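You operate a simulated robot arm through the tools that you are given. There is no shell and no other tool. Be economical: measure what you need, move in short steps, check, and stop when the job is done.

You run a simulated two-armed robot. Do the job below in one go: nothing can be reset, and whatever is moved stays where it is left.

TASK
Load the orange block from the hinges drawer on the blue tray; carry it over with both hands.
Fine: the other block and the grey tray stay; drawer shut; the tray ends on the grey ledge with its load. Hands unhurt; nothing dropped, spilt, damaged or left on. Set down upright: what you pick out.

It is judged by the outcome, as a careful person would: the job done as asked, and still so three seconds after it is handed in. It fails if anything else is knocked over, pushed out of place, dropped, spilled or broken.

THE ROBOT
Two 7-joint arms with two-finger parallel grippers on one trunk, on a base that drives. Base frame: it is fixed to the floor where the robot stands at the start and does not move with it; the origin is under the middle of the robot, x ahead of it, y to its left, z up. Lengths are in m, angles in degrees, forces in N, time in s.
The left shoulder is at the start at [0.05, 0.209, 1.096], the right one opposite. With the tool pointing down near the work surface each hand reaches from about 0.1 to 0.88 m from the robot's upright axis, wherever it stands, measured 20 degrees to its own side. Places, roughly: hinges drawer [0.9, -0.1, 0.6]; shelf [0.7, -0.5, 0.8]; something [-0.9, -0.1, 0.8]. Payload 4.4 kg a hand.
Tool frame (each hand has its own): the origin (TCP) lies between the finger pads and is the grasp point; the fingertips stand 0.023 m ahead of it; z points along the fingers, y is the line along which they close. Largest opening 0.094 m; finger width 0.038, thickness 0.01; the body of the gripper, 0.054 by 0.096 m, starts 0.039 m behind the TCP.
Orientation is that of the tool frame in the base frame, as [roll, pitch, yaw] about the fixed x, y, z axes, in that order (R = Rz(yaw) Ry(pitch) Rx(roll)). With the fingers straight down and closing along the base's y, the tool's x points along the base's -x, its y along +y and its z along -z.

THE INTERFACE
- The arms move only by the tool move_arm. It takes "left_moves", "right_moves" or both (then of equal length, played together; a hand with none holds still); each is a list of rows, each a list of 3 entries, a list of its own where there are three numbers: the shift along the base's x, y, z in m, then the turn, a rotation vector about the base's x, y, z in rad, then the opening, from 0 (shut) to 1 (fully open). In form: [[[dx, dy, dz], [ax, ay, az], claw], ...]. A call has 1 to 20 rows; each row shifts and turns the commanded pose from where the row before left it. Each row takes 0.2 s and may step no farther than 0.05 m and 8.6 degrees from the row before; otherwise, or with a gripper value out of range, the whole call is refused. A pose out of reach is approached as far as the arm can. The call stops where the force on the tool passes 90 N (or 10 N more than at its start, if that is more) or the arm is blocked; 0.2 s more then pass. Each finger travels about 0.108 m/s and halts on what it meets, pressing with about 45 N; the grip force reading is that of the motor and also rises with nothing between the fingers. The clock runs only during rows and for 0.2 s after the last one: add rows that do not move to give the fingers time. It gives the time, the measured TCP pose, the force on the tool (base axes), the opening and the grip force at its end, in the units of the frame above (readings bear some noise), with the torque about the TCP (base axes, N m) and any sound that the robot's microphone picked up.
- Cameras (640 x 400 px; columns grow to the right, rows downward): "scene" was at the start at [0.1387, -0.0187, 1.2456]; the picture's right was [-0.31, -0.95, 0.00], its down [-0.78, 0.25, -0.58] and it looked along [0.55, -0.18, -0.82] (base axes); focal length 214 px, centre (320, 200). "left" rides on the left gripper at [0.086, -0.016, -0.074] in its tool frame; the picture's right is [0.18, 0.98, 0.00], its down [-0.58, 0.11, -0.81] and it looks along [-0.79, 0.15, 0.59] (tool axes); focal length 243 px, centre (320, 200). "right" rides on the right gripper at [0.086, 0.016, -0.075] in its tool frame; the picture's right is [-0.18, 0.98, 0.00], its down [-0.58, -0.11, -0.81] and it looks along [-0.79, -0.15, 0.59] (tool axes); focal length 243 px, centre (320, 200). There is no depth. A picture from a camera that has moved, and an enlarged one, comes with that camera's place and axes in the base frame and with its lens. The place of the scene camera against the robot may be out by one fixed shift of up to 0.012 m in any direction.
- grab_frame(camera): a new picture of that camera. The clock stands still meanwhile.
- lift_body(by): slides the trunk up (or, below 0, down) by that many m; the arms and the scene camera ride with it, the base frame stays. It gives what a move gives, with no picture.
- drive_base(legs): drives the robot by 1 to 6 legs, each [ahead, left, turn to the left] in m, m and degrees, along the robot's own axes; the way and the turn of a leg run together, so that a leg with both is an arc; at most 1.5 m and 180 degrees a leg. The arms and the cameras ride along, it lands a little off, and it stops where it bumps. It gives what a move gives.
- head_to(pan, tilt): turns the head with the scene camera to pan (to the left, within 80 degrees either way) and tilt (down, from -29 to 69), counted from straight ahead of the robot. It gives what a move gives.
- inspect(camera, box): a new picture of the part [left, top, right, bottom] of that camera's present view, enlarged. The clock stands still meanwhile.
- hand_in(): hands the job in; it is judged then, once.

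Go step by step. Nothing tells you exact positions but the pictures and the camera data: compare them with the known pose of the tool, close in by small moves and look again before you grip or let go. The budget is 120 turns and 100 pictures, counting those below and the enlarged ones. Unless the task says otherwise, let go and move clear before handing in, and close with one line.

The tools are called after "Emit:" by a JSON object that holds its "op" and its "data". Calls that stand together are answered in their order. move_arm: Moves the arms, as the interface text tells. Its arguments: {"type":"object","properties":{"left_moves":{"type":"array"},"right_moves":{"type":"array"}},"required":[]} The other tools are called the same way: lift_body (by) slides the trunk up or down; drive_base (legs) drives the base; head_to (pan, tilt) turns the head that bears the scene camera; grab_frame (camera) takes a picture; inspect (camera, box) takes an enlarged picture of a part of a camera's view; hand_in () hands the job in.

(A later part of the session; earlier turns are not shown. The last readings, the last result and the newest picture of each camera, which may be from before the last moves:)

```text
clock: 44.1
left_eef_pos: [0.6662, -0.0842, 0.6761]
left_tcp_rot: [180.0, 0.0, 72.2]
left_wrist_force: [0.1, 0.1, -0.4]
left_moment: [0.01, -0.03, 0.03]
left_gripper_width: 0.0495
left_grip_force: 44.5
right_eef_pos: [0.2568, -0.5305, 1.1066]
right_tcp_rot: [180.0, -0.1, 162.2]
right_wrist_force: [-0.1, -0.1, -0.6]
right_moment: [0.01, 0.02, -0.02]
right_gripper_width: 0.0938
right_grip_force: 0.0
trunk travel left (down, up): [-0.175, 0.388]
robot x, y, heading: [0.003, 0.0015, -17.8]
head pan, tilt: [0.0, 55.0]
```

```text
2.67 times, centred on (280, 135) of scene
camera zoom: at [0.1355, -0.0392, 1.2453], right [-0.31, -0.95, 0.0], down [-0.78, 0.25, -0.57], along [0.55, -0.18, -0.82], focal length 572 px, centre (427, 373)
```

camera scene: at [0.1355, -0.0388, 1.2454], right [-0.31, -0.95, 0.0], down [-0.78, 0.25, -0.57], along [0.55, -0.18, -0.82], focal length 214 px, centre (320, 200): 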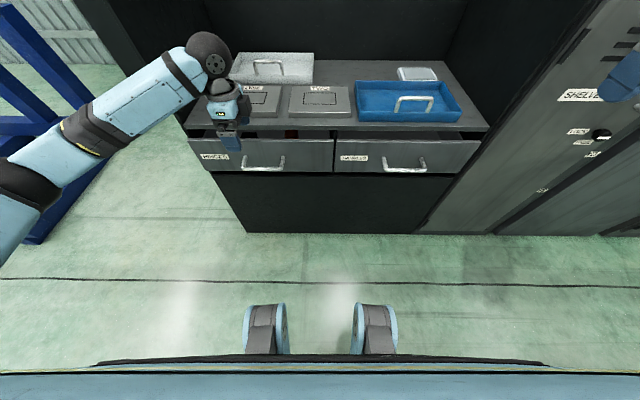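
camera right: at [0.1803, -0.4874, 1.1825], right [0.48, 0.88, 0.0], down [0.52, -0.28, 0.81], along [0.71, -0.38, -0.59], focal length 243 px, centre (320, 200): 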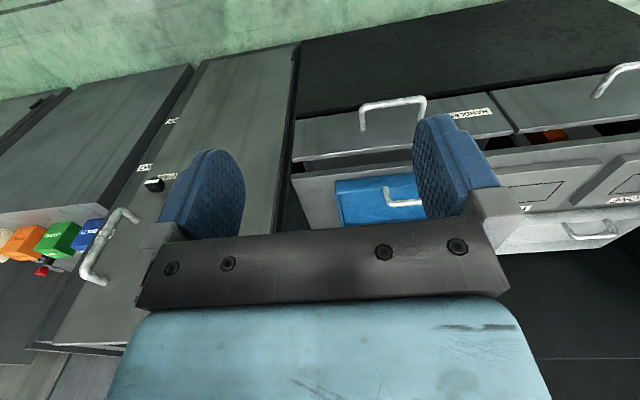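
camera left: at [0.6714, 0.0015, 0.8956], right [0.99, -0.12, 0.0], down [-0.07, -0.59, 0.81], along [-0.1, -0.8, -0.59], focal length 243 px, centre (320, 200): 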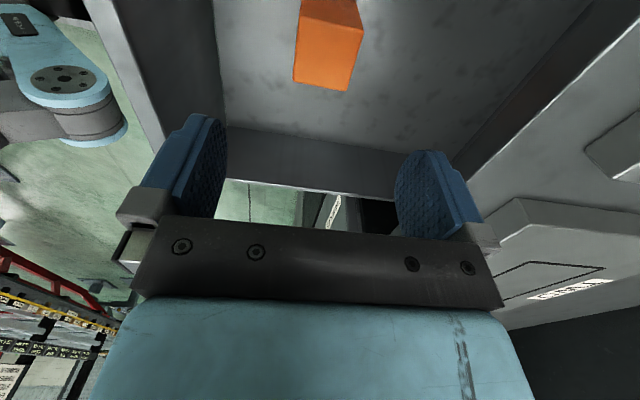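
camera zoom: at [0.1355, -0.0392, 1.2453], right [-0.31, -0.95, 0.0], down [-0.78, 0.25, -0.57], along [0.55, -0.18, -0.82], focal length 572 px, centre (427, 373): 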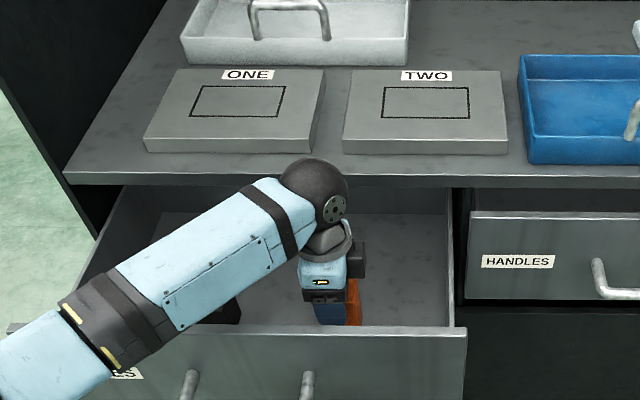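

Block gripped (49.5 mm). I lift it straight up.

Emit:
{"op": "move_arm", "data": {"left_moves": [[[0, 0, 0.02], [0, 0, 0], 0.2], [[0, 0, 0.04], [0, 0, 0], 0.2], [[0, 0, 0.05], [0, 0, 0], 0.2], [[0, 0, 0.05], [0, 0, 0], 0.2], [[0, 0, 0.05], [0, 0, 0], 0.2], [[0, 0, 0.05], [0, 0, 0], 0.2], [[0, 0, 0.04], [0, 0, 0], 0.2]]}}

Emit:
{"op": "inspect", "data": {"camera": "scene", "box": [240, 40, 480, 190]}}

Emit:
{"op": "grab_frame", "data": {"camera": "left"}}

```text
clock: 45.7
left_eef_pos: [0.6636, -0.088, 0.9764]
left_tcp_rot: [180.0, 0.0, 72.3]
left_wrist_force: [0.0, 0.0, -0.6]
left_moment: [0.03, -0.04, 0.0]
left_gripper_width: 0.0499
left_grip_force: 45.5
right_eef_pos: [0.2576, -0.5304, 1.1071]
right_tcp_rot: [180.0, 0.0, 162.2]
right_wrist_force: [-0.2, 0.6, -0.9]
right_moment: [-0.02, -0.01, 0.0]
right_gripper_width: 0.094
right_grip_force: 0.0
trunk travel left (down, up): [-0.175, 0.388]
robot x, y, heading: [-0.0024, 0.0028, -17.7]
head pan, tilt: [0.0, 55.0]
```

```text
2.67 times, centred on (360, 115) of scene
camera zoom: at [0.1348, -0.0392, 1.2454], right [-0.31, -0.95, 0.0], down [-0.78, 0.25, -0.57], along [0.55, -0.18, -0.82], focal length 572 px, centre (213, 427)
```

zoom: 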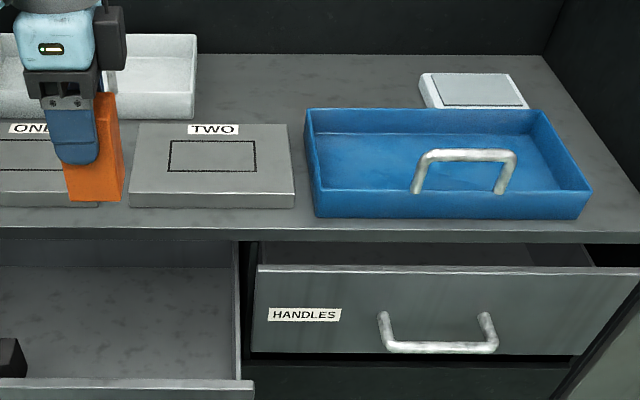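

```text
62 pictures are left
camera left: at [0.6735, 0.0003, 1.0515], right [0.99, -0.12, 0.0], down [-0.07, -0.59, 0.81], along [-0.1, -0.8, -0.59], focal length 243 px, centre (320, 200)
```

left: 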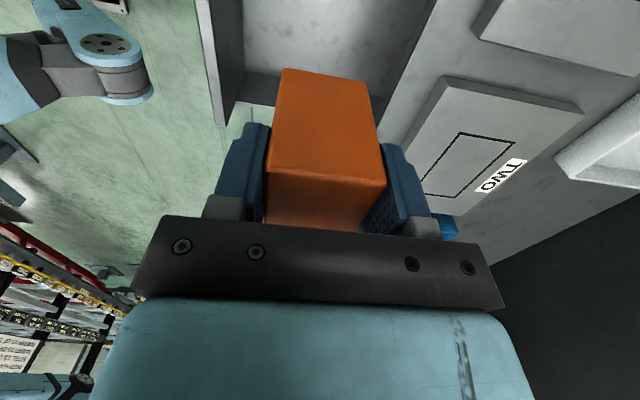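

Block is secure. Tray lies at about robot-frame X 0.78–0.97, Y −0.12…−0.46 on the z≈0.80 tabletop; that's at the edge of left-arm reach, so I drive a bit ahead and right.

Emit:
{"op": "drive_base", "data": {"legs": [[0.16, -0.12, 0]]}}

Emit:
{"op": "grab_frame", "data": {"camera": "scene"}}

Emit:
{"op": "grab_frame", "data": {"camera": "right"}}

```text
clock: 47.4
left_eef_pos: [0.7799, -0.252, 0.9759]
left_tcp_rot: [180.0, 0.0, 72.0]
left_wrist_force: [0.1, -0.4, -2.2]
left_moment: [0.01, 0.04, 0.01]
left_gripper_width: 0.0495
left_grip_force: 45.0
right_eef_pos: [0.3716, -0.6936, 1.107]
right_tcp_rot: [-179.9, 0.0, 162.0]
right_wrist_force: [-0.5, -0.6, -0.4]
right_moment: [0.0, 0.02, 0.02]
right_gripper_width: 0.094
right_grip_force: 0.0
trunk travel left (down, up): [-0.175, 0.388]
robot x, y, heading: [0.1176, -0.1608, -18.1]
head pan, tilt: [0.0, 55.0]
```

```text
61 pictures are left
camera scene: at [0.2509, -0.2026, 1.2453], right [-0.31, -0.95, 0.0], down [-0.78, 0.25, -0.57], along [0.54, -0.18, -0.82], focal length 214 px, centre (320, 200)
```

scene: 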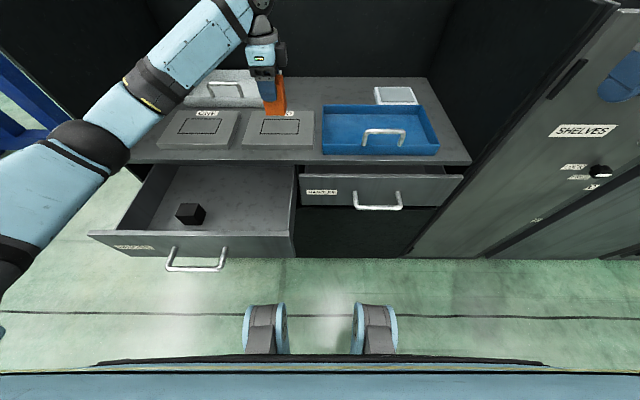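

```text
60 pictures are left
camera right: at [0.2941, -0.651, 1.1821], right [0.48, 0.88, 0.0], down [0.52, -0.28, 0.81], along [0.71, -0.39, -0.59], focal length 243 px, centre (320, 200)
```

right: 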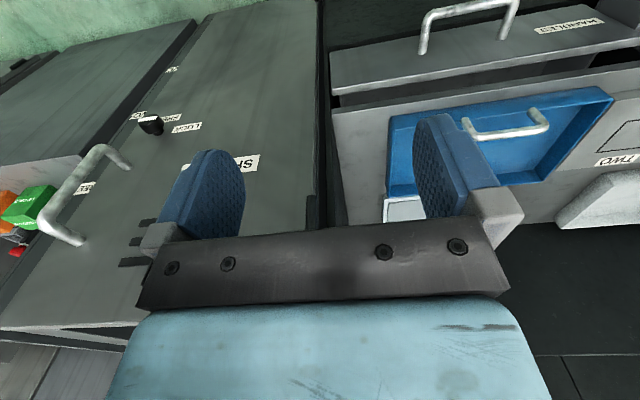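

I zoom on the tray from the scene camera and from the right hand for its layout.

Emit:
{"op": "inspect", "data": {"camera": "scene", "box": [310, 80, 470, 180]}}

Emit:
{"op": "inspect", "data": {"camera": "right", "box": [380, 80, 640, 230]}}

```text
4.00 times, centred on (390, 130) of scene
camera zoom: at [0.2509, -0.2026, 1.2453], right [-0.31, -0.95, 0.0], down [-0.78, 0.25, -0.57], along [0.54, -0.18, -0.82], focal length 858 px, centre (40, 480)
```

zoom: 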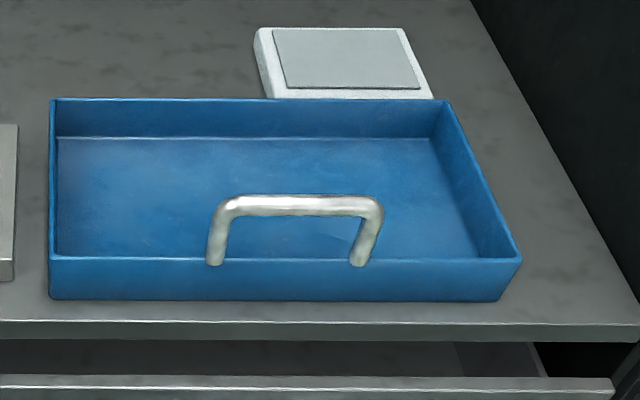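

```text
2.46 times, centred on (510, 155) of right
camera zoom: at [0.2941, -0.651, 1.1821], right [0.48, 0.88, 0.0], down [0.52, -0.28, 0.81], along [0.71, -0.39, -0.59], focal length 597 px, centre (-148, 311)
```

zoom: 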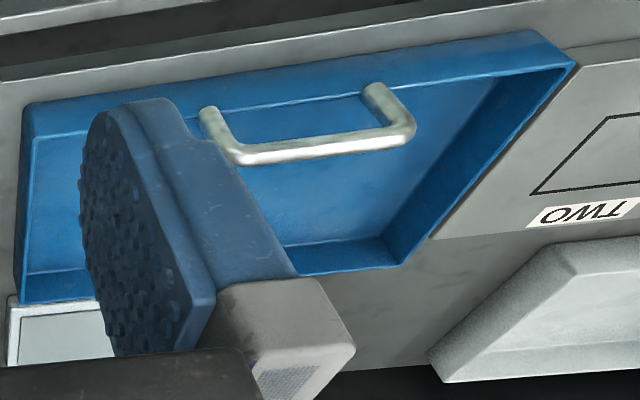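

The tray (0.33×0.20 m, rim z≈0.836) has its handle on the near rim's middle, leaving the inside free. I bring the block over the tray interior.

Emit:
{"op": "move_arm", "data": {"left_moves": [[[-0.0026, -0.0431, 0], [0, 0, 0], 0.2], [[-0.0026, -0.0431, 0], [0, 0, 0], 0.2], [[-0.0026, -0.0431, 0], [0, 0, 0], 0.2], [[-0.0026, -0.0431, 0], [0, 0, 0], 0.2], [[-0.0026, -0.0431, 0], [0, 0, 0], 0.2], [[-0.0026, -0.0431, 0], [0, 0, 0], 0.2], [[0, 0, -0.03], [0, 0, 0], 0.2]]}}

Emit:
{"op": "inspect", "data": {"camera": "scene", "box": [310, 80, 470, 180]}}

Emit:
{"op": "grab_frame", "data": {"camera": "left"}}

```text
clock: 49.0
left_eef_pos: [0.7642, -0.5134, 0.9471]
left_tcp_rot: [-179.9, 0.1, 72.1]
left_wrist_force: [0.5, -0.8, -1.2]
left_moment: [0.01, 0.04, 0.0]
left_gripper_width: 0.0496
left_grip_force: 45.3
right_eef_pos: [0.3733, -0.6937, 1.1077]
right_tcp_rot: [-179.9, 0.0, 162.0]
right_wrist_force: [0.5, 0.0, 0.5]
right_moment: [0.01, 0.0, 0.02]
right_gripper_width: 0.0941
right_grip_force: 0.1
trunk travel left (down, up): [-0.175, 0.388]
robot x, y, heading: [0.1152, -0.1598, -18.0]
head pan, tilt: [0.0, 55.0]
```

```text
4.00 times, centred on (390, 130) of scene
camera zoom: at [0.2519, -0.2016, 1.2452], right [-0.31, -0.95, 0.0], down [-0.78, 0.25, -0.57], along [0.54, -0.18, -0.82], focal length 858 px, centre (40, 480)
```

zoom: 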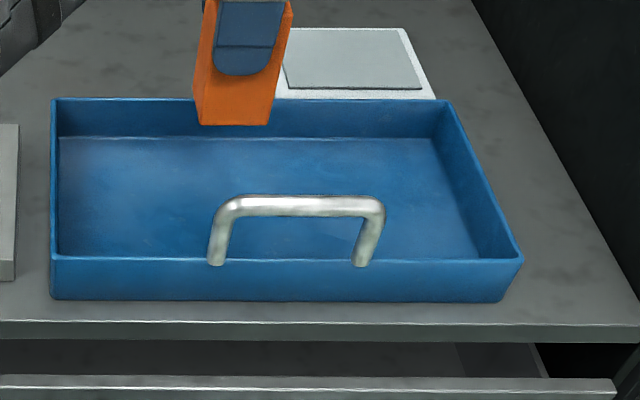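

```text
56 pictures are left
camera left: at [0.7742, -0.4243, 1.0202], right [0.99, -0.13, 0.0], down [-0.07, -0.59, 0.81], along [-0.1, -0.8, -0.59], focal length 243 px, centre (320, 200)
```

left: 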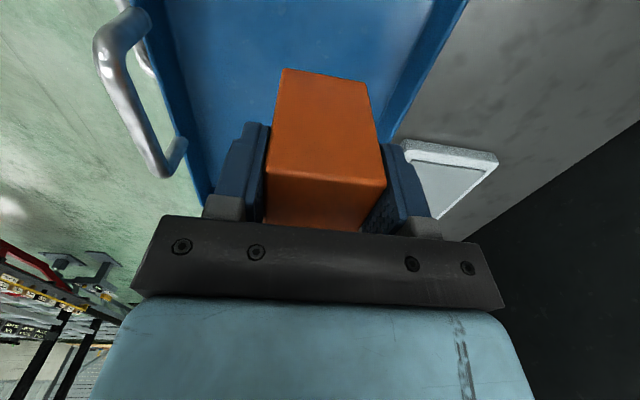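

Alignment is good. I lower to just above the tray floor.

Emit:
{"op": "move_arm", "data": {"left_moves": [[[0, 0, -0.03], [0, 0, 0], 0.2], [[0, 0, -0.025], [0, 0, 0], 0.2], [[0, 0, -0.012], [0, 0, 0], 0.2], [[0, 0, -0.006], [0, 0, 0], 0.2], [[0, 0, 0], [0, 0, 0], 0.2]]}}

Emit:
{"op": "inspect", "data": {"camera": "scene", "box": [310, 80, 470, 180]}}

```text
clock: 50.2
left_eef_pos: [0.7643, -0.5112, 0.8755]
left_tcp_rot: [180.0, 0.0, 72.1]
left_wrist_force: [0.0, 0.0, -1.1]
left_moment: [0.03, -0.01, 0.01]
left_gripper_width: 0.0495
left_grip_force: 44.7
right_eef_pos: [0.3709, -0.6933, 1.1073]
right_tcp_rot: [-179.9, -0.1, 161.9]
right_wrist_force: [-0.3, -1.4, -0.2]
right_moment: [0.01, 0.0, 0.01]
right_gripper_width: 0.0939
right_grip_force: 0.0
trunk travel left (down, up): [-0.175, 0.388]
robot x, y, heading: [0.1119, -0.1605, -18.1]
head pan, tilt: [0.0, 55.0]
```

```text
4.00 times, centred on (390, 130) of scene
camera zoom: at [0.2506, -0.2022, 1.2454], right [-0.31, -0.95, 0.0], down [-0.78, 0.25, -0.57], along [0.55, -0.18, -0.82], focal length 858 px, centre (40, 480)
```

zoom: 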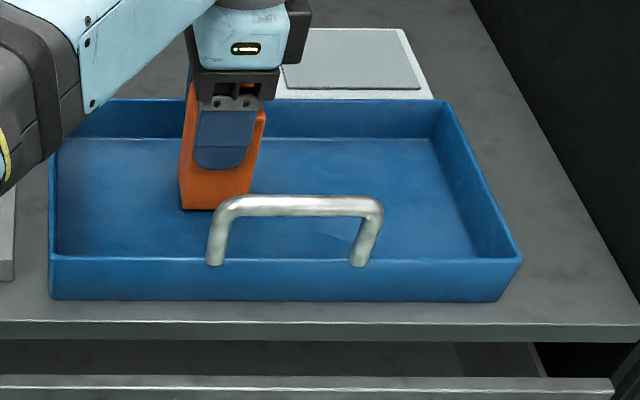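

A little above the floor still; I lower in 3 mm steps.

Emit:
{"op": "move_arm", "data": {"left_moves": [[[0, 0, -0.003], [0, 0, 0], 0.2], [[0, 0, -0.003], [0, 0, 0], 0.2], [[0, 0, -0.003], [0, 0, 0], 0.2]]}}

```text
clock: 51.0
left_eef_pos: [0.7614, -0.5112, 0.869]
left_tcp_rot: [179.6, 0.2, 71.9]
left_wrist_force: [7.2, 0.1, 32.1]
left_moment: [-0.22, 0.41, -0.14]
left_gripper_width: 0.0497
left_grip_force: 44.9
right_eef_pos: [0.3693, -0.6922, 1.1111]
right_tcp_rot: [-179.9, 0.2, 161.9]
right_wrist_force: [0.1, -0.3, 0.0]
right_moment: [0.0, -0.04, 0.01]
right_gripper_width: 0.0939
right_grip_force: 0.0
trunk travel left (down, up): [-0.175, 0.388]
robot x, y, heading: [0.1161, -0.1643, -18.3]
head pan, tilt: [0.0, 55.0]
```

Contact with the tray floor. I ease off and open the fingers.

Emit:
{"op": "move_arm", "data": {"left_moves": [[[0, 0, 0.003], [0, 0, 0], 0.2], [[0, 0, 0], [0, 0, 0], 0.2], [[0, 0, 0], [0, 0, 0], 0.65], [[0, 0, 0], [0, 0, 0], 0.8], [[0, 0, 0], [0, 0, 0], 0.8], [[0, 0, 0], [0, 0, 0], 0.8]]}}

Emit:
{"op": "grab_frame", "data": {"camera": "left"}}

```text
clock: 52.4
left_eef_pos: [0.764, -0.5113, 0.8671]
left_tcp_rot: [-180.0, -0.1, 72.0]
left_wrist_force: [-0.3, 0.4, -0.6]
left_moment: [0.0, -0.03, 0.0]
left_gripper_width: 0.0753
left_grip_force: 0.1
right_eef_pos: [0.3713, -0.6936, 1.1078]
right_tcp_rot: [180.0, 0.0, 162.1]
right_wrist_force: [-0.1, 0.5, 0.2]
right_moment: [0.0, 0.0, 0.0]
right_gripper_width: 0.0941
right_grip_force: 0.1
trunk travel left (down, up): [-0.175, 0.388]
robot x, y, heading: [0.1183, -0.1658, -18.2]
head pan, tilt: [0.0, 55.0]
```

```text
54 pictures are left
camera left: at [0.7731, -0.4229, 0.941], right [0.99, -0.13, 0.0], down [-0.08, -0.59, 0.81], along [-0.1, -0.8, -0.59], focal length 243 px, centre (320, 200)
```

left: 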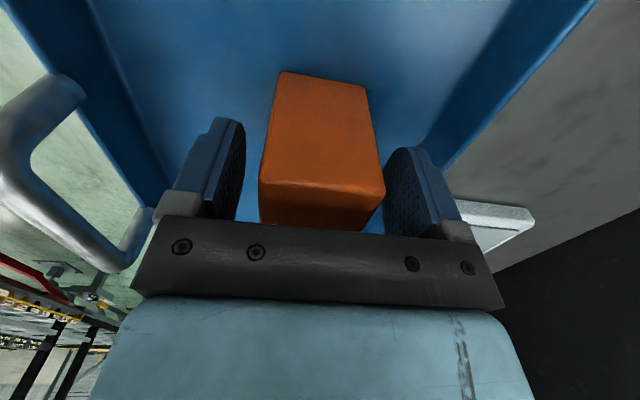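

The block stands in the tray. I rise clear and move the left hand back above the drawer handle.

Emit:
{"op": "move_arm", "data": {"left_moves": [[[0, 0, 0.03], [0, 0, 0], 0.8], [[0, 0, 0.04], [0, 0, 0], 0.8], [[0, 0, 0.05], [0, 0, 0], 0.8], [[-0.0196, 0.0418, 0], [0, 0, 0], 1], [[-0.0196, 0.0418, 0], [0, 0, 0], 1], [[-0.0196, 0.0418, 0], [0, 0, 0], 1], [[-0.0196, 0.0418, 0], [0, 0, 0], 1], [[-0.0196, 0.0418, 0], [0, 0, 0], 1], [[-0.0196, 0.0418, 0], [0, 0, 0], 1], [[-0.0196, 0.0418, 0], [0, 0, 0], 1], [[-0.0196, 0.0418, 0], [0, 0, 0], 1], [[-0.0196, 0.0418, 0], [0, 0, 0], 1], [[-0.0196, 0.0418, 0], [0, 0, 0], 1], [[-0.0196, 0.0418, 0], [0, 0, 0], 1], [[-0.0196, 0.0418, 0], [0, 0, 0], 1], [[-0.0196, 0.0418, 0], [0, 0, 0], 1]]}}

Emit:
{"op": "grab_frame", "data": {"camera": "scene"}}

Emit:
{"op": "grab_frame", "data": {"camera": "left"}}

```text
clock: 55.8
left_eef_pos: [0.5289, 0.023, 0.9902]
left_tcp_rot: [179.9, 0.0, 72.0]
left_wrist_force: [-0.1, 0.0, -0.1]
left_moment: [0.03, 0.03, 0.0]
left_gripper_width: 0.0941
left_grip_force: 0.0
left hand out of reach, approached as far as the arm can: row 16
right_eef_pos: [0.3696, -0.6941, 1.1084]
right_tcp_rot: [-179.9, 0.1, 161.9]
right_wrist_force: [0.0, -0.7, 1.1]
right_moment: [0.01, 0.01, -0.01]
right_gripper_width: 0.0937
right_grip_force: 0.1
trunk travel left (down, up): [-0.175, 0.388]
robot x, y, heading: [0.1176, -0.1632, -18.0]
head pan, tilt: [0.0, 55.0]
```

```text
53 pictures are left
camera scene: at [0.2501, -0.2016, 1.2455], right [-0.31, -0.95, 0.0], down [-0.78, 0.25, -0.57], along [0.55, -0.18, -0.82], focal length 214 px, centre (320, 200)
```

scene: 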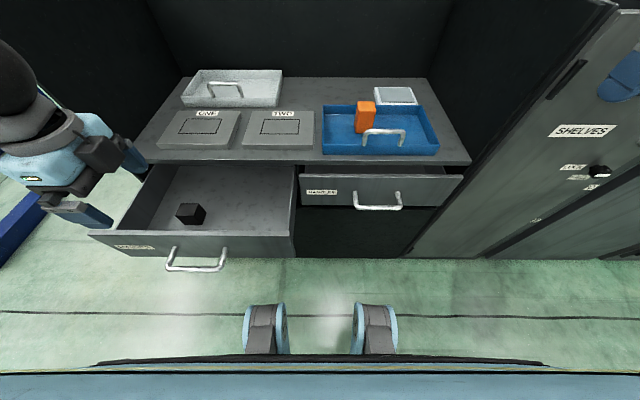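

```text
52 pictures are left
camera left: at [0.5395, 0.1122, 1.0649], right [0.99, -0.13, 0.0], down [-0.08, -0.59, 0.81], along [-0.1, -0.8, -0.59], focal length 243 px, centre (320, 200)
```

left: 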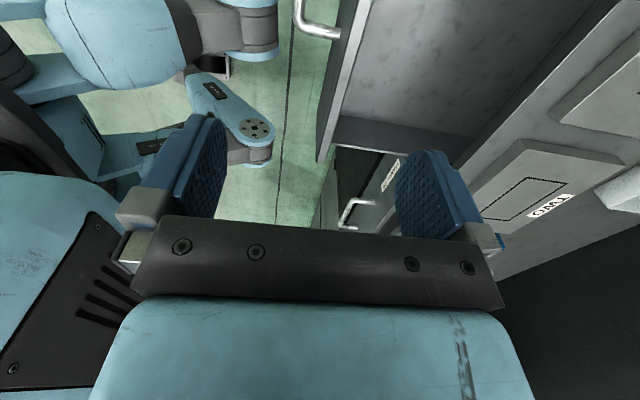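

The arm is folded too tight here; I back the base to its earlier spot.

Emit:
{"op": "drive_base", "data": {"legs": [[-0.16, 0.12, 0]]}}

```text
clock: 57.5
left_eef_pos: [0.4157, 0.1876, 0.9906]
left_tcp_rot: [180.0, 0.0, 72.1]
left_wrist_force: [1.4, -0.3, 0.0]
left_moment: [-0.03, -0.02, 0.01]
left_gripper_width: 0.0941
left_grip_force: 0.1
right_eef_pos: [0.2573, -0.5291, 1.1093]
right_tcp_rot: [-180.0, -0.1, 162.0]
right_wrist_force: [0.4, 0.3, 0.3]
right_moment: [-0.03, -0.01, 0.01]
right_gripper_width: 0.0939
right_grip_force: 0.0
trunk travel left (down, up): [-0.175, 0.388]
robot x, y, heading: [0.0006, -0.001, -18.2]
head pan, tilt: [0.0, 55.0]
```

Now I move over the handle (known spot) and descend partway, then look.

Emit:
{"op": "move_arm", "data": {"left_moves": [[[0.0234, -0.0386, 0], [0, 0, 0], 1], [[0.0234, -0.0386, 0], [0, 0, 0], 1], [[0.0234, -0.0386, 0], [0, 0, 0], 1], [[0.0234, -0.0386, 0], [0, 0, 0], 1], [[0, 0, -0.05], [0, 0, 0], 1], [[0, 0, -0.05], [0, 0, 0], 1], [[0, 0, -0.05], [0, 0, 0], 1], [[0, 0, -0.05], [0, 0, 0], 1], [[0, 0, -0.05], [0, 0, 0], 1]]}}

Emit:
{"op": "grab_frame", "data": {"camera": "left"}}

```text
clock: 59.5
left_eef_pos: [0.5069, 0.0278, 0.7485]
left_tcp_rot: [178.8, 0.1, 72.2]
left_wrist_force: [3.1, 7.3, 54.4]
left_moment: [0.02, -3.52, 0.49]
left_gripper_width: 0.094
left_grip_force: 0.0
right_eef_pos: [0.2523, -0.53, 1.1113]
right_tcp_rot: [-180.0, 0.4, 162.0]
right_wrist_force: [0.1, -0.3, 0.2]
right_moment: [0.03, -0.02, -0.02]
right_gripper_width: 0.094
right_grip_force: 0.0
trunk travel left (down, up): [-0.175, 0.388]
robot x, y, heading: [0.0021, -0.0021, -17.9]
head pan, tilt: [0.0, 55.0]
```

```text
51 pictures are left
camera left: at [0.5155, 0.1164, 0.8236], right [0.99, -0.12, 0.02], down [-0.09, -0.58, 0.81], along [-0.09, -0.8, -0.59], focal length 243 px, centre (320, 200)
```

left: 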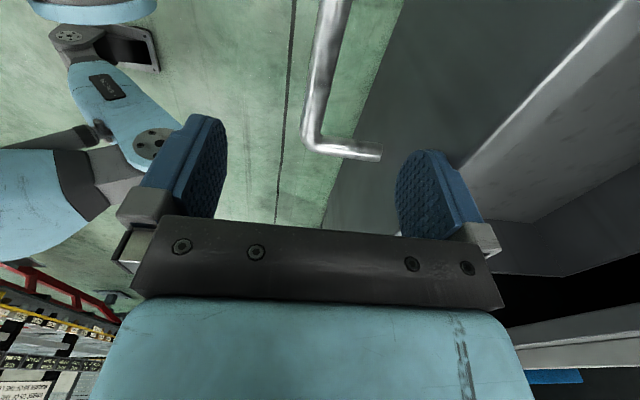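

The front finger touched the drawer's front edge; I raise and check where the handle is now.

Emit:
{"op": "move_arm", "data": {"left_moves": [[[0, 0, 0.03], [0, 0, 0], 1], [[0, 0, 0.03], [0, 0, 0], 1]]}}

Emit:
{"op": "inspect", "data": {"camera": "scene", "box": [160, 60, 400, 210]}}

Emit:
{"op": "grab_frame", "data": {"camera": "left"}}

```text
clock: 60.1
left_eef_pos: [0.5064, 0.0324, 0.8007]
left_tcp_rot: [-179.9, -0.1, 72.1]
left_wrist_force: [-1.1, 0.6, 0.6]
left_moment: [-0.01, 0.03, -0.04]
left_gripper_width: 0.0938
left_grip_force: 0.0
right_eef_pos: [0.2564, -0.5308, 1.1071]
right_tcp_rot: [179.9, 0.0, 162.1]
right_wrist_force: [-0.6, 0.1, 0.9]
right_moment: [0.0, 0.04, 0.03]
right_gripper_width: 0.0942
right_grip_force: 0.0
trunk travel left (down, up): [-0.175, 0.388]
robot x, y, heading: [-0.0012, -0.0012, -17.8]
head pan, tilt: [0.0, 55.0]
```

```text
2.67 times, centred on (280, 135) of scene
camera zoom: at [0.136, -0.0392, 1.2451], right [-0.31, -0.95, 0.0], down [-0.78, 0.25, -0.57], along [0.55, -0.18, -0.82], focal length 572 px, centre (427, 373)
```

zoom: 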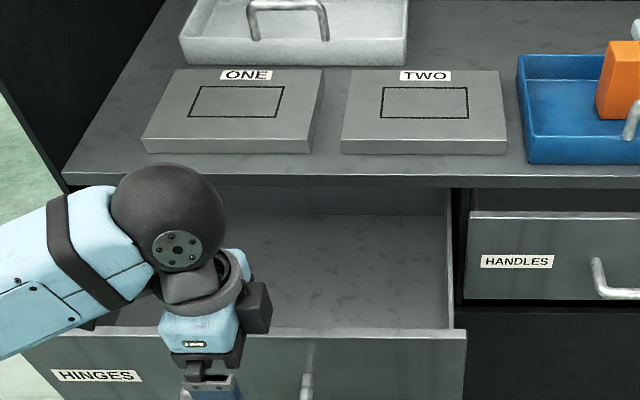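

```text
49 pictures are left
camera left: at [0.5154, 0.1206, 0.8749], right [0.99, -0.13, 0.0], down [-0.07, -0.59, 0.81], along [-0.1, -0.8, -0.59], focal length 243 px, centre (320, 200)
```

left: 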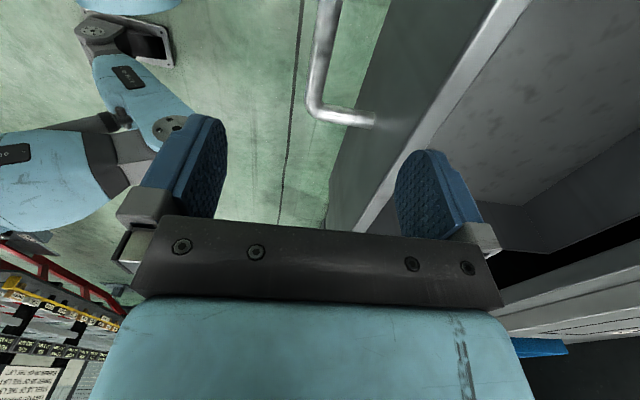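

The handle is still at the same spot; the front finger just needs more clearance. I shift 2 cm back and descend.

Emit:
{"op": "move_arm", "data": {"left_moves": [[[-0.019, 0.0062, 0], [0, 0, 0], 1], [[0, 0, -0.04], [0, 0, 0], 1], [[0, 0, -0.03], [0, 0, 0], 1], [[0, 0, -0.03], [0, 0, 0], 1], [[0, 0, -0.025], [0, 0, 0], 1], [[0, 0, 0], [0, 0, 0], 1]]}}

Emit:
{"op": "grab_frame", "data": {"camera": "left"}}

```text
clock: 61.5
left_eef_pos: [0.4864, 0.0389, 0.6742]
left_tcp_rot: [-180.0, 0.0, 72.0]
left_wrist_force: [-0.2, -1.1, 1.2]
left_moment: [-0.01, 0.02, 0.03]
left_gripper_width: 0.0942
left_grip_force: 0.1
right_eef_pos: [0.2565, -0.5301, 1.1076]
right_tcp_rot: [180.0, 0.0, 162.0]
right_wrist_force: [0.1, -0.2, -0.6]
right_moment: [0.04, 0.01, 0.02]
right_gripper_width: 0.0941
right_grip_force: 0.0
trunk travel left (down, up): [-0.175, 0.388]
robot x, y, heading: [0.0031, 0.0036, -17.9]
head pan, tilt: [0.0, 55.0]
```

```text
48 pictures are left
camera left: at [0.4971, 0.1278, 0.7486], right [0.99, -0.13, 0.0], down [-0.07, -0.59, 0.81], along [-0.1, -0.8, -0.59], focal length 243 px, centre (320, 200)
```

left: 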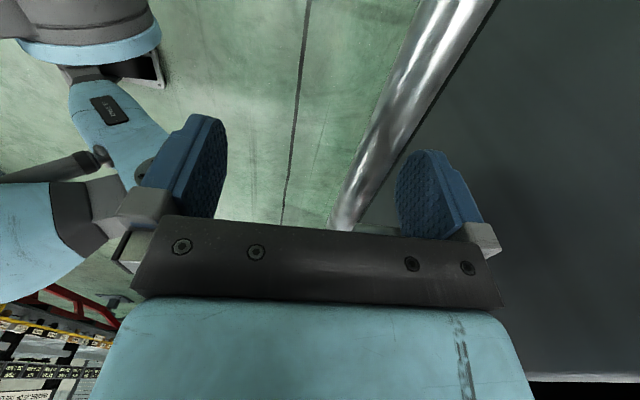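

Bar is between the fingers. I grip and push the drawer in.

Emit:
{"op": "move_arm", "data": {"left_moves": [[[0, 0, 0], [0, 0, 0], 0], [[0, 0, 0], [0, 0, 0], 0], [[0, 0, 0], [0, 0, 0], 0], [[0, 0, 0], [0, 0, 0], 0], [[0.019, -0.0063, 0], [0, 0, 0], 0], [[0.019, -0.0063, 0], [0, 0, 0], 0], [[0.019, -0.0063, 0], [0, 0, 0], 0], [[0.019, -0.0063, 0], [0, 0, 0], 0], [[0.019, -0.0063, 0], [0, 0, 0], 0], [[0.019, -0.0063, 0], [0, 0, 0], 0], [[0.019, -0.0063, 0], [0, 0, 0], 0], [[0.019, -0.0063, 0], [0, 0, 0], 0]]}}

```text
clock: 64.1
left_eef_pos: [0.6405, -0.0121, 0.6755]
left_tcp_rot: [-179.9, 0.1, 72.1]
left_wrist_force: [0.5, -3.3, -7.8]
left_moment: [0.29, -0.01, -0.34]
left_gripper_width: 0.0157
left_grip_force: 44.7
right_eef_pos: [0.2578, -0.5313, 1.108]
right_tcp_rot: [-180.0, 0.0, 161.9]
right_wrist_force: [-1.0, 0.1, 0.0]
right_moment: [0.0, -0.07, -0.05]
right_gripper_width: 0.094
right_grip_force: 0.1
trunk travel left (down, up): [-0.175, 0.388]
robot x, y, heading: [0.0032, 0.0, -18.1]
head pan, tilt: [0.0, 55.0]
```

Sliding freely. I continue in smaller steps until it stops.

Emit:
{"op": "move_arm", "data": {"left_moves": [[[0.0142, -0.0047, 0], [0, 0, 0], 0], [[0.0142, -0.0047, 0], [0, 0, 0], 0], [[0.0095, -0.0032, 0], [0, 0, 0], 0], [[0.0095, -0.0032, 0], [0, 0, 0], 0], [[0.0047, -0.0016, 0], [0, 0, 0], 0], [[0.0047, -0.0016, 0], [0, 0, 0], 0]]}}

Emit:
{"op": "inspect", "data": {"camera": "scene", "box": [160, 60, 400, 210]}}

```text
clock: 65.5
left_eef_pos: [0.6948, -0.0292, 0.675]
left_tcp_rot: [-179.6, 0.0, 72.0]
left_wrist_force: [-48.7, 10.0, -10.9]
left_moment: [-0.8, 0.21, 0.1]
left_gripper_width: 0.0159
left_grip_force: 44.8
right_eef_pos: [0.2561, -0.5292, 1.1082]
right_tcp_rot: [180.0, 0.1, 162.2]
right_wrist_force: [-0.3, -0.5, -0.1]
right_moment: [-0.03, 0.0, -0.02]
right_gripper_width: 0.0938
right_grip_force: 0.1
trunk travel left (down, up): [-0.175, 0.388]
robot x, y, heading: [-0.0004, 0.003, -17.8]
head pan, tilt: [0.0, 55.0]
```

```text
2.67 times, centred on (280, 135) of scene
camera zoom: at [0.1339, -0.0379, 1.2457], right [-0.31, -0.95, 0.0], down [-0.78, 0.25, -0.57], along [0.55, -0.18, -0.82], focal length 572 px, centre (427, 373)
```

zoom: 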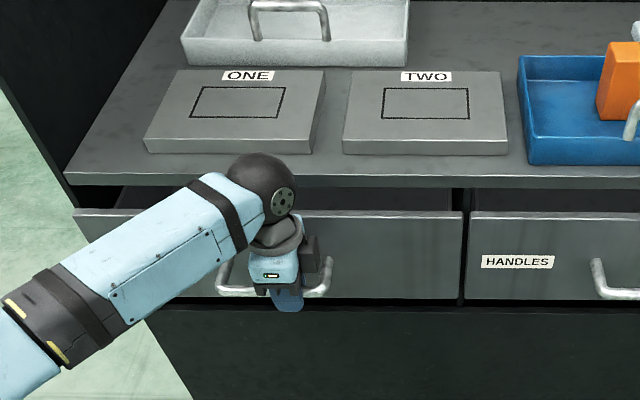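

The drawer is shut against its stop. I relax the push, open partly and rise.

Emit:
{"op": "move_arm", "data": {"left_moves": [[[-0.004, 0.0013, 0], [0, 0, 0], 0], [[0, 0, 0], [0, 0, 0], 0.45], [[0, 0, 0], [0, 0, 0], 0.45], [[0, 0, 0], [0, 0, 0], 0.45], [[0, 0, 0.03], [0, 0, 0], 0.45], [[0, 0, 0.04], [0, 0, 0], 0.45], [[-0.02, 0.007, 0.05], [0, 0, 0], 0.45], [[-0.03, 0.01, 0.04], [0, 0, 0], 0.5], [[-0.04, 0.01, 0.02], [0, 0, 0], 0.5], [[0, 0, 0.05], [0, 0, 0], 0.5], [[0, 0, 0.05], [0, 0, 0], 0.5]]}}

Emit:
{"op": "inspect", "data": {"camera": "scene", "box": [160, 60, 480, 260]}}

```text
refused: row 7 steps farther than a row can; nothing moved
```

```text
2.00 times, centred on (320, 160) of scene
camera zoom: at [0.1339, -0.0379, 1.2457], right [-0.31, -0.95, 0.0], down [-0.78, 0.25, -0.57], along [0.55, -0.18, -0.82], focal length 429 px, centre (320, 280)
```

zoom: 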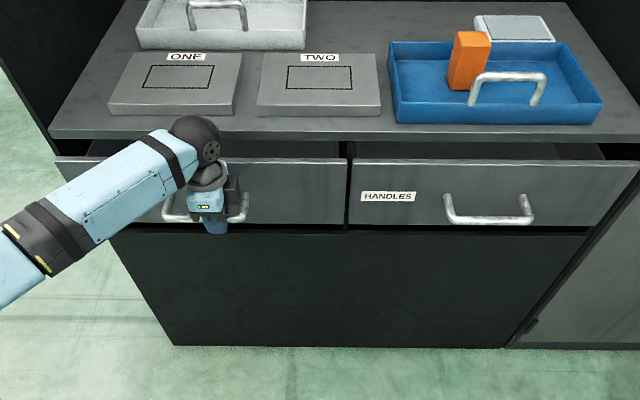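

Refused for one long step; I repeat with shorter ones, then turn the left hand back to close sideways.

Emit:
{"op": "move_arm", "data": {"left_moves": [[[-0.004, 0.0013, 0], [0, 0, 0], 0], [[0, 0, 0], [0, 0, 0], 0.45], [[0, 0, 0], [0, 0, 0], 0.45], [[0, 0, 0], [0, 0, 0], 0.45], [[0, 0, 0.03], [0, 0, 0], 0.45], [[0, 0, 0.04], [0, 0, 0], 0.45], [[-0.02, 0.007, 0.04], [0, 0, 0], 0.45], [[-0.03, 0.01, 0.03], [0, 0, 0], 0.5], [[-0.03, 0.01, 0.03], [0, 0, 0], 0.5], [[-0.02, 0, 0.04], [0, 0, 0], 0.5], [[0, 0, 0.05], [0, 0, 0], 0.5], [[0, 0, 0.04], [0, 0, 0], 0.5]]}}

Emit:
{"op": "move_arm", "data": {"left_moves": [[[0, 0, 0], [0, 0, 0.1428], 0.9], [[0, 0, 0], [0, 0, 0.1428], 0.9], [[0, 0, 0], [0, 0, 0.1428], 0.9], [[0, 0, 0], [0, 0, 0.1428], 0.9], [[0, 0, 0], [0, 0, 0.1428], 0.9], [[0, 0, 0], [0, 0, 0.1428], 0.9], [[0, 0, 0], [0, 0, 0.1428], 0.9], [[0, 0, 0], [0, 0, 0.1428], 0.9], [[0, 0, 0], [0, 0, 0.1428], 0.9], [[0, 0, 0], [0, 0, 0.1428], 0.9], [[0, 0, 0], [0, 0, 0.1428], 0.9]]}}

Emit:
{"op": "inspect", "data": {"camera": "scene", "box": [160, 60, 480, 260]}}

```text
clock: 68.1
left_eef_pos: [0.5967, -0.0016, 0.977]
left_tcp_rot: [-179.9, 0.0, 72.2]
left_wrist_force: [0.0, 0.9, -0.1]
left_moment: [0.03, 0.0, 0.01]
left_gripper_width: 0.047
left_grip_force: 0.0
right_eef_pos: [0.2565, -0.5314, 1.1076]
right_tcp_rot: [-179.9, 0.0, 162.0]
right_wrist_force: [0.6, -0.5, 0.3]
right_moment: [0.02, -0.04, -0.02]
right_gripper_width: 0.094
right_grip_force: 0.0
trunk travel left (down, up): [-0.175, 0.388]
robot x, y, heading: [0.0033, -0.0014, -18.2]
head pan, tilt: [0.0, 55.0]
```

```text
clock: 70.5
left_eef_pos: [0.5946, -0.0024, 0.9771]
left_tcp_rot: [-179.9, 0.0, 162.2]
left_wrist_force: [0.4, 0.6, 0.3]
left_moment: [0.03, 0.04, 0.02]
left_gripper_width: 0.0845
left_grip_force: 0.0
right_eef_pos: [0.2574, -0.5306, 1.1074]
right_tcp_rot: [-180.0, 0.0, 162.0]
right_wrist_force: [0.1, 0.9, -0.8]
right_moment: [0.01, 0.0, -0.03]
right_gripper_width: 0.0939
right_grip_force: 0.1
trunk travel left (down, up): [-0.175, 0.388]
robot x, y, heading: [-0.0005, 0.0027, -17.8]
head pan, tilt: [0.0, 55.0]
```

```text
2.00 times, centred on (320, 160) of scene
camera zoom: at [0.1361, -0.0389, 1.2454], right [-0.31, -0.95, 0.0], down [-0.78, 0.25, -0.57], along [0.55, -0.18, -0.82], focal length 429 px, centre (320, 280)
```

zoom: 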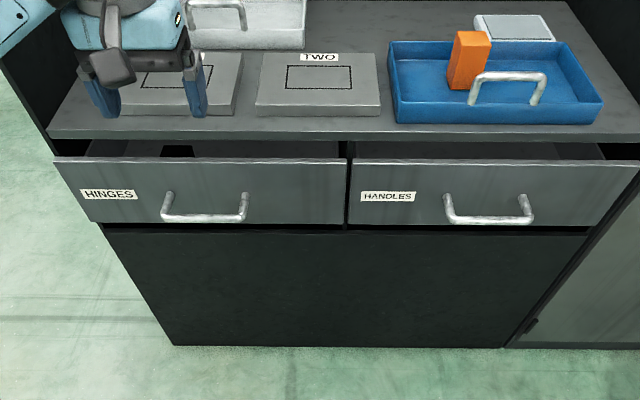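

Drawer shut. I bring the right hand inward, then drive to be centered on the tray.

Emit:
{"op": "move_arm", "data": {"right_moves": [[[0.0131, 0.0404, 0], [0, 0, 0], 0.9], [[0.0131, 0.0404, 0], [0, 0, 0], 0.9], [[0.0131, 0.0404, 0], [0, 0, 0], 0.9], [[0.0131, 0.0404, 0], [0, 0, 0], 0.9]]}}

Emit:
{"op": "drive_base", "data": {"legs": [[0, -0.29, 0], [0.2, 0, 0]]}}

Emit:
{"op": "grab_frame", "data": {"camera": "scene"}}

Emit:
{"op": "grab_frame", "data": {"camera": "left"}}

Emit:
{"op": "grab_frame", "data": {"camera": "right"}}

```text
clock: 71.5
left_eef_pos: [0.5956, -0.0017, 0.9759]
left_tcp_rot: [-179.9, 0.0, 162.2]
left_wrist_force: [-0.1, -0.1, 0.0]
left_moment: [-0.03, 0.01, 0.0]
left_gripper_width: 0.0844
left_grip_force: 0.1
right_eef_pos: [0.3118, -0.3697, 1.1051]
right_tcp_rot: [-179.9, -0.1, 162.0]
right_wrist_force: [-0.5, 0.5, 0.3]
right_moment: [-0.01, 0.05, 0.0]
right_gripper_width: 0.0847
right_grip_force: 0.0
trunk travel left (down, up): [-0.175, 0.388]
robot x, y, heading: [0.0021, -0.0009, -17.9]
head pan, tilt: [0.0, 55.0]
```

```text
clock: 75.8
left_eef_pos: [0.689, -0.342, 0.976]
left_tcp_rot: [-179.9, 0.0, 161.9]
left_wrist_force: [0.4, 0.4, -0.2]
left_moment: [0.01, -0.02, -0.07]
left_gripper_width: 0.0842
left_grip_force: 0.0
right_eef_pos: [0.4036, -0.7085, 1.1044]
right_tcp_rot: [-179.9, 0.0, 161.9]
right_wrist_force: [0.3, -0.4, -0.4]
right_moment: [-0.01, 0.02, -0.01]
right_gripper_width: 0.0845
right_grip_force: 0.0
trunk travel left (down, up): [-0.175, 0.388]
robot x, y, heading: [0.0962, -0.3355, -18.3]
head pan, tilt: [0.0, 55.0]
```

```text
44 pictures are left
camera scene: at [0.2302, -0.3774, 1.2453], right [-0.31, -0.95, 0.0], down [-0.78, 0.26, -0.57], along [0.54, -0.18, -0.82], focal length 214 px, centre (320, 200)
```

scene: 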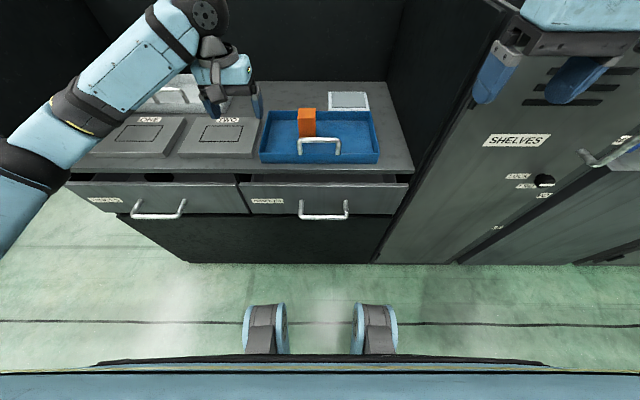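

```text
43 pictures are left
camera left: at [0.5993, -0.3301, 1.0501], right [0.13, 0.99, 0.0], down [0.59, -0.08, 0.81], along [0.8, -0.11, -0.59], focal length 243 px, centre (320, 200)
```

left: 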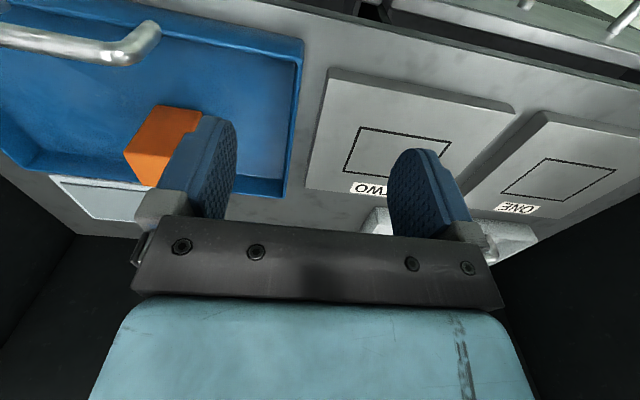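

```text
42 pictures are left
camera right: at [0.3264, -0.6656, 1.1797], right [0.48, 0.88, 0.0], down [0.52, -0.28, 0.81], along [0.71, -0.39, -0.59], focal length 243 px, centre (320, 200)
```

right: 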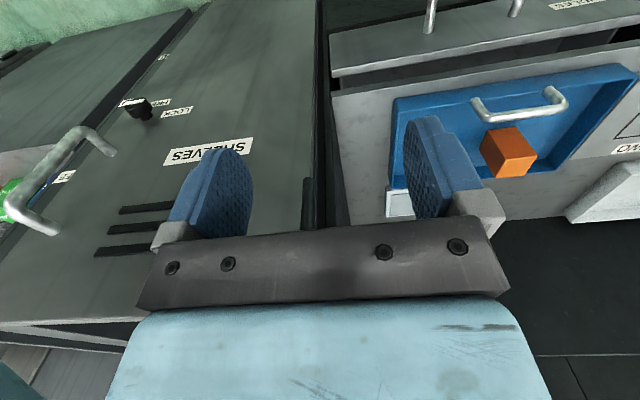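

Tray is straight ahead now. The TWO pad is close to the tray's left wall, so I check that gap closely.

Emit:
{"op": "inspect", "data": {"camera": "left", "box": [240, 20, 400, 220]}}

Emit:
{"op": "inspect", "data": {"camera": "scene", "box": [230, 80, 430, 205]}}

```text
2.00 times, centred on (320, 120) of left
camera zoom: at [0.5993, -0.3301, 1.0501], right [0.13, 0.99, 0.0], down [0.59, -0.08, 0.81], along [0.8, -0.11, -0.59], focal length 485 px, centre (320, 360)
```

zoom: 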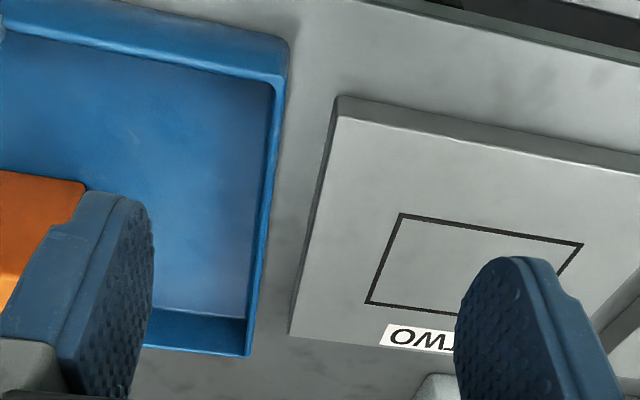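

```text
3.20 times, centred on (330, 142) of scene
camera zoom: at [0.2302, -0.3774, 1.2453], right [-0.31, -0.95, 0.0], down [-0.78, 0.26, -0.57], along [0.54, -0.18, -0.82], focal length 686 px, centre (288, 384)
```

zoom: 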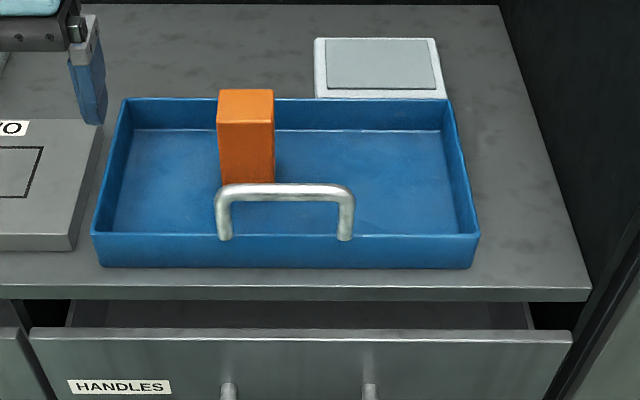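

Gap between tray and TWO pad is ~2.5–3 cm; a partly opened gripper fits. I bring both hands above the side walls.

Emit:
{"op": "move_arm", "data": {"left_moves": [[[0, 0, 0], [0, 0, 0], 0.32], [[0, 0, 0], [0, 0, 0], 0.32], [[0, 0, 0], [0, 0, 0], 0.32], [[0.0134, -0.0073, -0.0066], [0, 0, 0], 0.32], [[0.0134, -0.0073, -0.0066], [0, 0, 0], 0.32], [[0.0134, -0.0073, -0.0066], [0, 0, 0], 0.32], [[0.0134, -0.0073, -0.0066], [0, 0, 0], 0.32], [[0.0134, -0.0073, -0.0066], [0, 0, 0], 0.32], [[0.0134, -0.0073, -0.0066], [0, 0, 0], 0.32], [[0.0134, -0.0073, -0.0066], [0, 0, 0], 0.32]], "right_moves": [[[0.01, 0.0307, 0], [0, 0, 0], 0.65], [[0.01, 0.0307, 0], [0, 0, 0], 0.65], [[0.01, 0.0307, 0], [0, 0, 0], 0.65], [[0.0357, -0.0116, -0.0249], [0, 0, 0], 0.65], [[0.0357, -0.0116, -0.0249], [0, 0, 0], 0.65], [[0.0357, -0.0116, -0.0249], [0, 0, 0], 0.65], [[0.0357, -0.0116, -0.0249], [0, 0, 0], 0.65], [[0.0357, -0.0116, -0.0249], [0, 0, 0], 0.65], [[0.0357, -0.0116, -0.0249], [0, 0, 0], 0.65], [[0.0357, -0.0116, -0.0249], [0, 0, 0], 0.65]]}}

Emit:
{"op": "grab_frame", "data": {"camera": "left"}}

Emit:
{"op": "grab_frame", "data": {"camera": "right"}}

Emit:
{"op": "inspect", "data": {"camera": "scene", "box": [230, 60, 430, 185]}}

```text
clock: 78.2
left_eef_pos: [0.7183, -0.3659, 0.9447]
left_tcp_rot: [-179.4, 1.6, 162.0]
left_wrist_force: [0.1, 1.0, -0.1]
left_moment: [-0.04, -0.01, -0.03]
left_gripper_width: 0.0304
left_grip_force: 0.1
right_eef_pos: [0.6167, -0.6497, 0.9681]
right_tcp_rot: [-179.9, 3.6, 164.0]
right_wrist_force: [0.9, -0.6, 1.1]
right_moment: [0.01, 0.0, -0.01]
right_gripper_width: 0.0612
right_grip_force: 0.0
trunk travel left (down, up): [-0.175, 0.388]
robot x, y, heading: [0.0451, -0.317, -18.1]
head pan, tilt: [0.0, 55.0]
stopped in row 10 (left hand): the arm was blocked; the commanded pose is now the measured one
```

```text
39 pictures are left
camera left: at [0.6281, -0.3523, 1.0166], right [0.13, 0.99, -0.02], down [0.57, -0.06, 0.82], along [0.81, -0.12, -0.57], focal length 243 px, centre (320, 200)
```

left: 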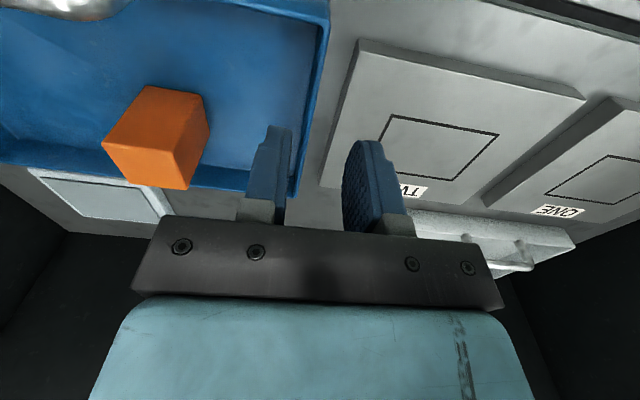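

```text
38 pictures are left
camera right: at [0.5342, -0.6076, 1.0368], right [0.45, 0.89, 0.01], down [0.48, -0.25, 0.84], along [0.75, -0.37, -0.54], focal length 243 px, centre (320, 200)
```

right: 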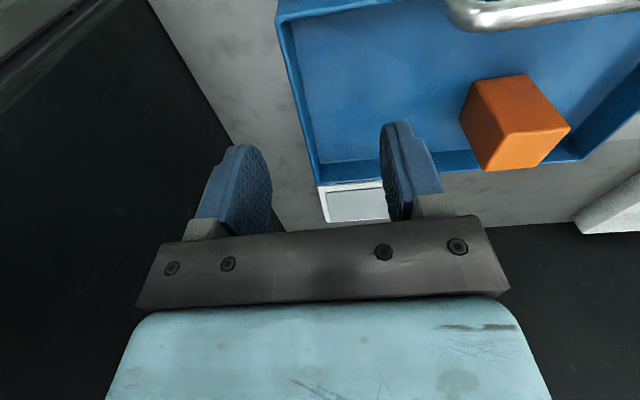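

```text
3.20 times, centred on (330, 122) of scene
camera zoom: at [0.1581, -0.3417, 1.2482], right [-0.31, -0.95, 0.01], down [-0.76, 0.25, -0.6], along [0.56, -0.19, -0.8], focal length 686 px, centre (288, 448)
```

zoom: 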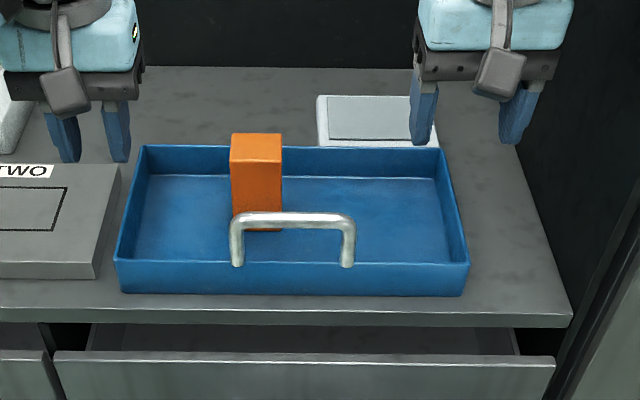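

An arm link met something (base got pushed back ~5 cm); likely the right arm against the locker or side panel. I look there before moving.

Emit:
{"op": "head_to", "data": {"pan": -45, "tilt": 25}}

Emit:
{"op": "grab_frame", "data": {"camera": "scene"}}

Emit:
{"op": "head_to", "data": {"pan": 30, "tilt": 25}}

Emit:
{"op": "grab_frame", "data": {"camera": "scene"}}

```text
clock: 79.4
left_eef_pos: [0.72, -0.3652, 0.9478]
left_tcp_rot: [-179.3, 1.8, 161.9]
left_wrist_force: [0.8, -0.4, 0.7]
left_moment: [0.02, 0.01, 0.02]
left_gripper_width: 0.03
left_grip_force: 0.1
right_eef_pos: [0.6169, -0.6491, 0.967]
right_tcp_rot: [-179.7, 3.3, 164.3]
right_wrist_force: [0.6, 0.2, 0.6]
right_moment: [0.02, 0.01, 0.0]
right_gripper_width: 0.0607
right_grip_force: 0.0
trunk travel left (down, up): [-0.175, 0.388]
robot x, y, heading: [0.0481, -0.3216, -18.0]
head pan, tilt: [-45.0, 25.0]
```

```text
36 pictures are left
camera scene: at [0.1299, -0.4004, 1.2937], right [-0.89, -0.45, -0.01], down [-0.17, 0.36, -0.92], along [0.42, -0.82, -0.4], focal length 214 px, centre (320, 200)
```

scene: 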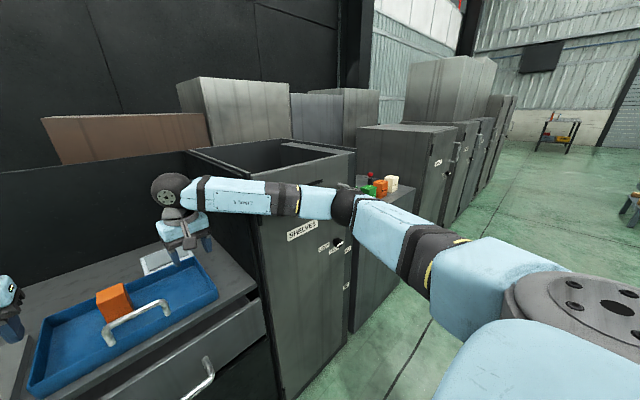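

```text
clock: 80.8
left_eef_pos: [0.7193, -0.3654, 0.9474]
left_tcp_rot: [-179.3, 1.8, 161.9]
left_wrist_force: [0.7, -0.6, -0.9]
left_moment: [0.0, 0.0, 0.01]
left_gripper_width: 0.0303
left_grip_force: 0.0
right_eef_pos: [0.6174, -0.6487, 0.966]
right_tcp_rot: [-179.8, 3.3, 164.4]
right_wrist_force: [0.6, -0.9, -0.9]
right_moment: [0.0, 0.04, 0.0]
right_gripper_width: 0.0613
right_grip_force: 0.0
trunk travel left (down, up): [-0.175, 0.388]
robot x, y, heading: [0.0499, -0.3207, -18.3]
head pan, tilt: [30.0, 25.0]
```

```text
35 pictures are left
camera scene: at [0.1788, -0.2993, 1.2931], right [0.21, -0.98, 0.02], down [-0.39, -0.1, -0.92], along [0.9, 0.18, -0.4], focal length 214 px, centre (320, 200)
```

scene: 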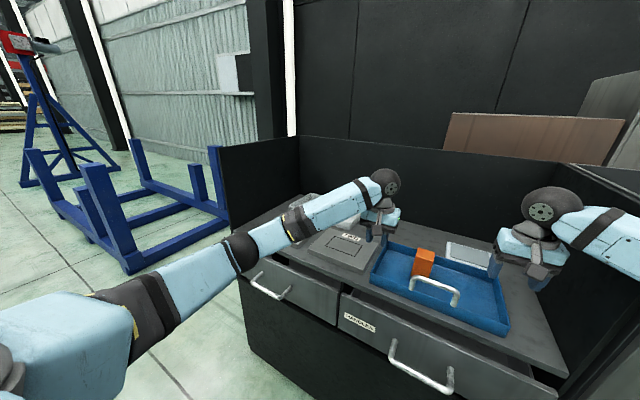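

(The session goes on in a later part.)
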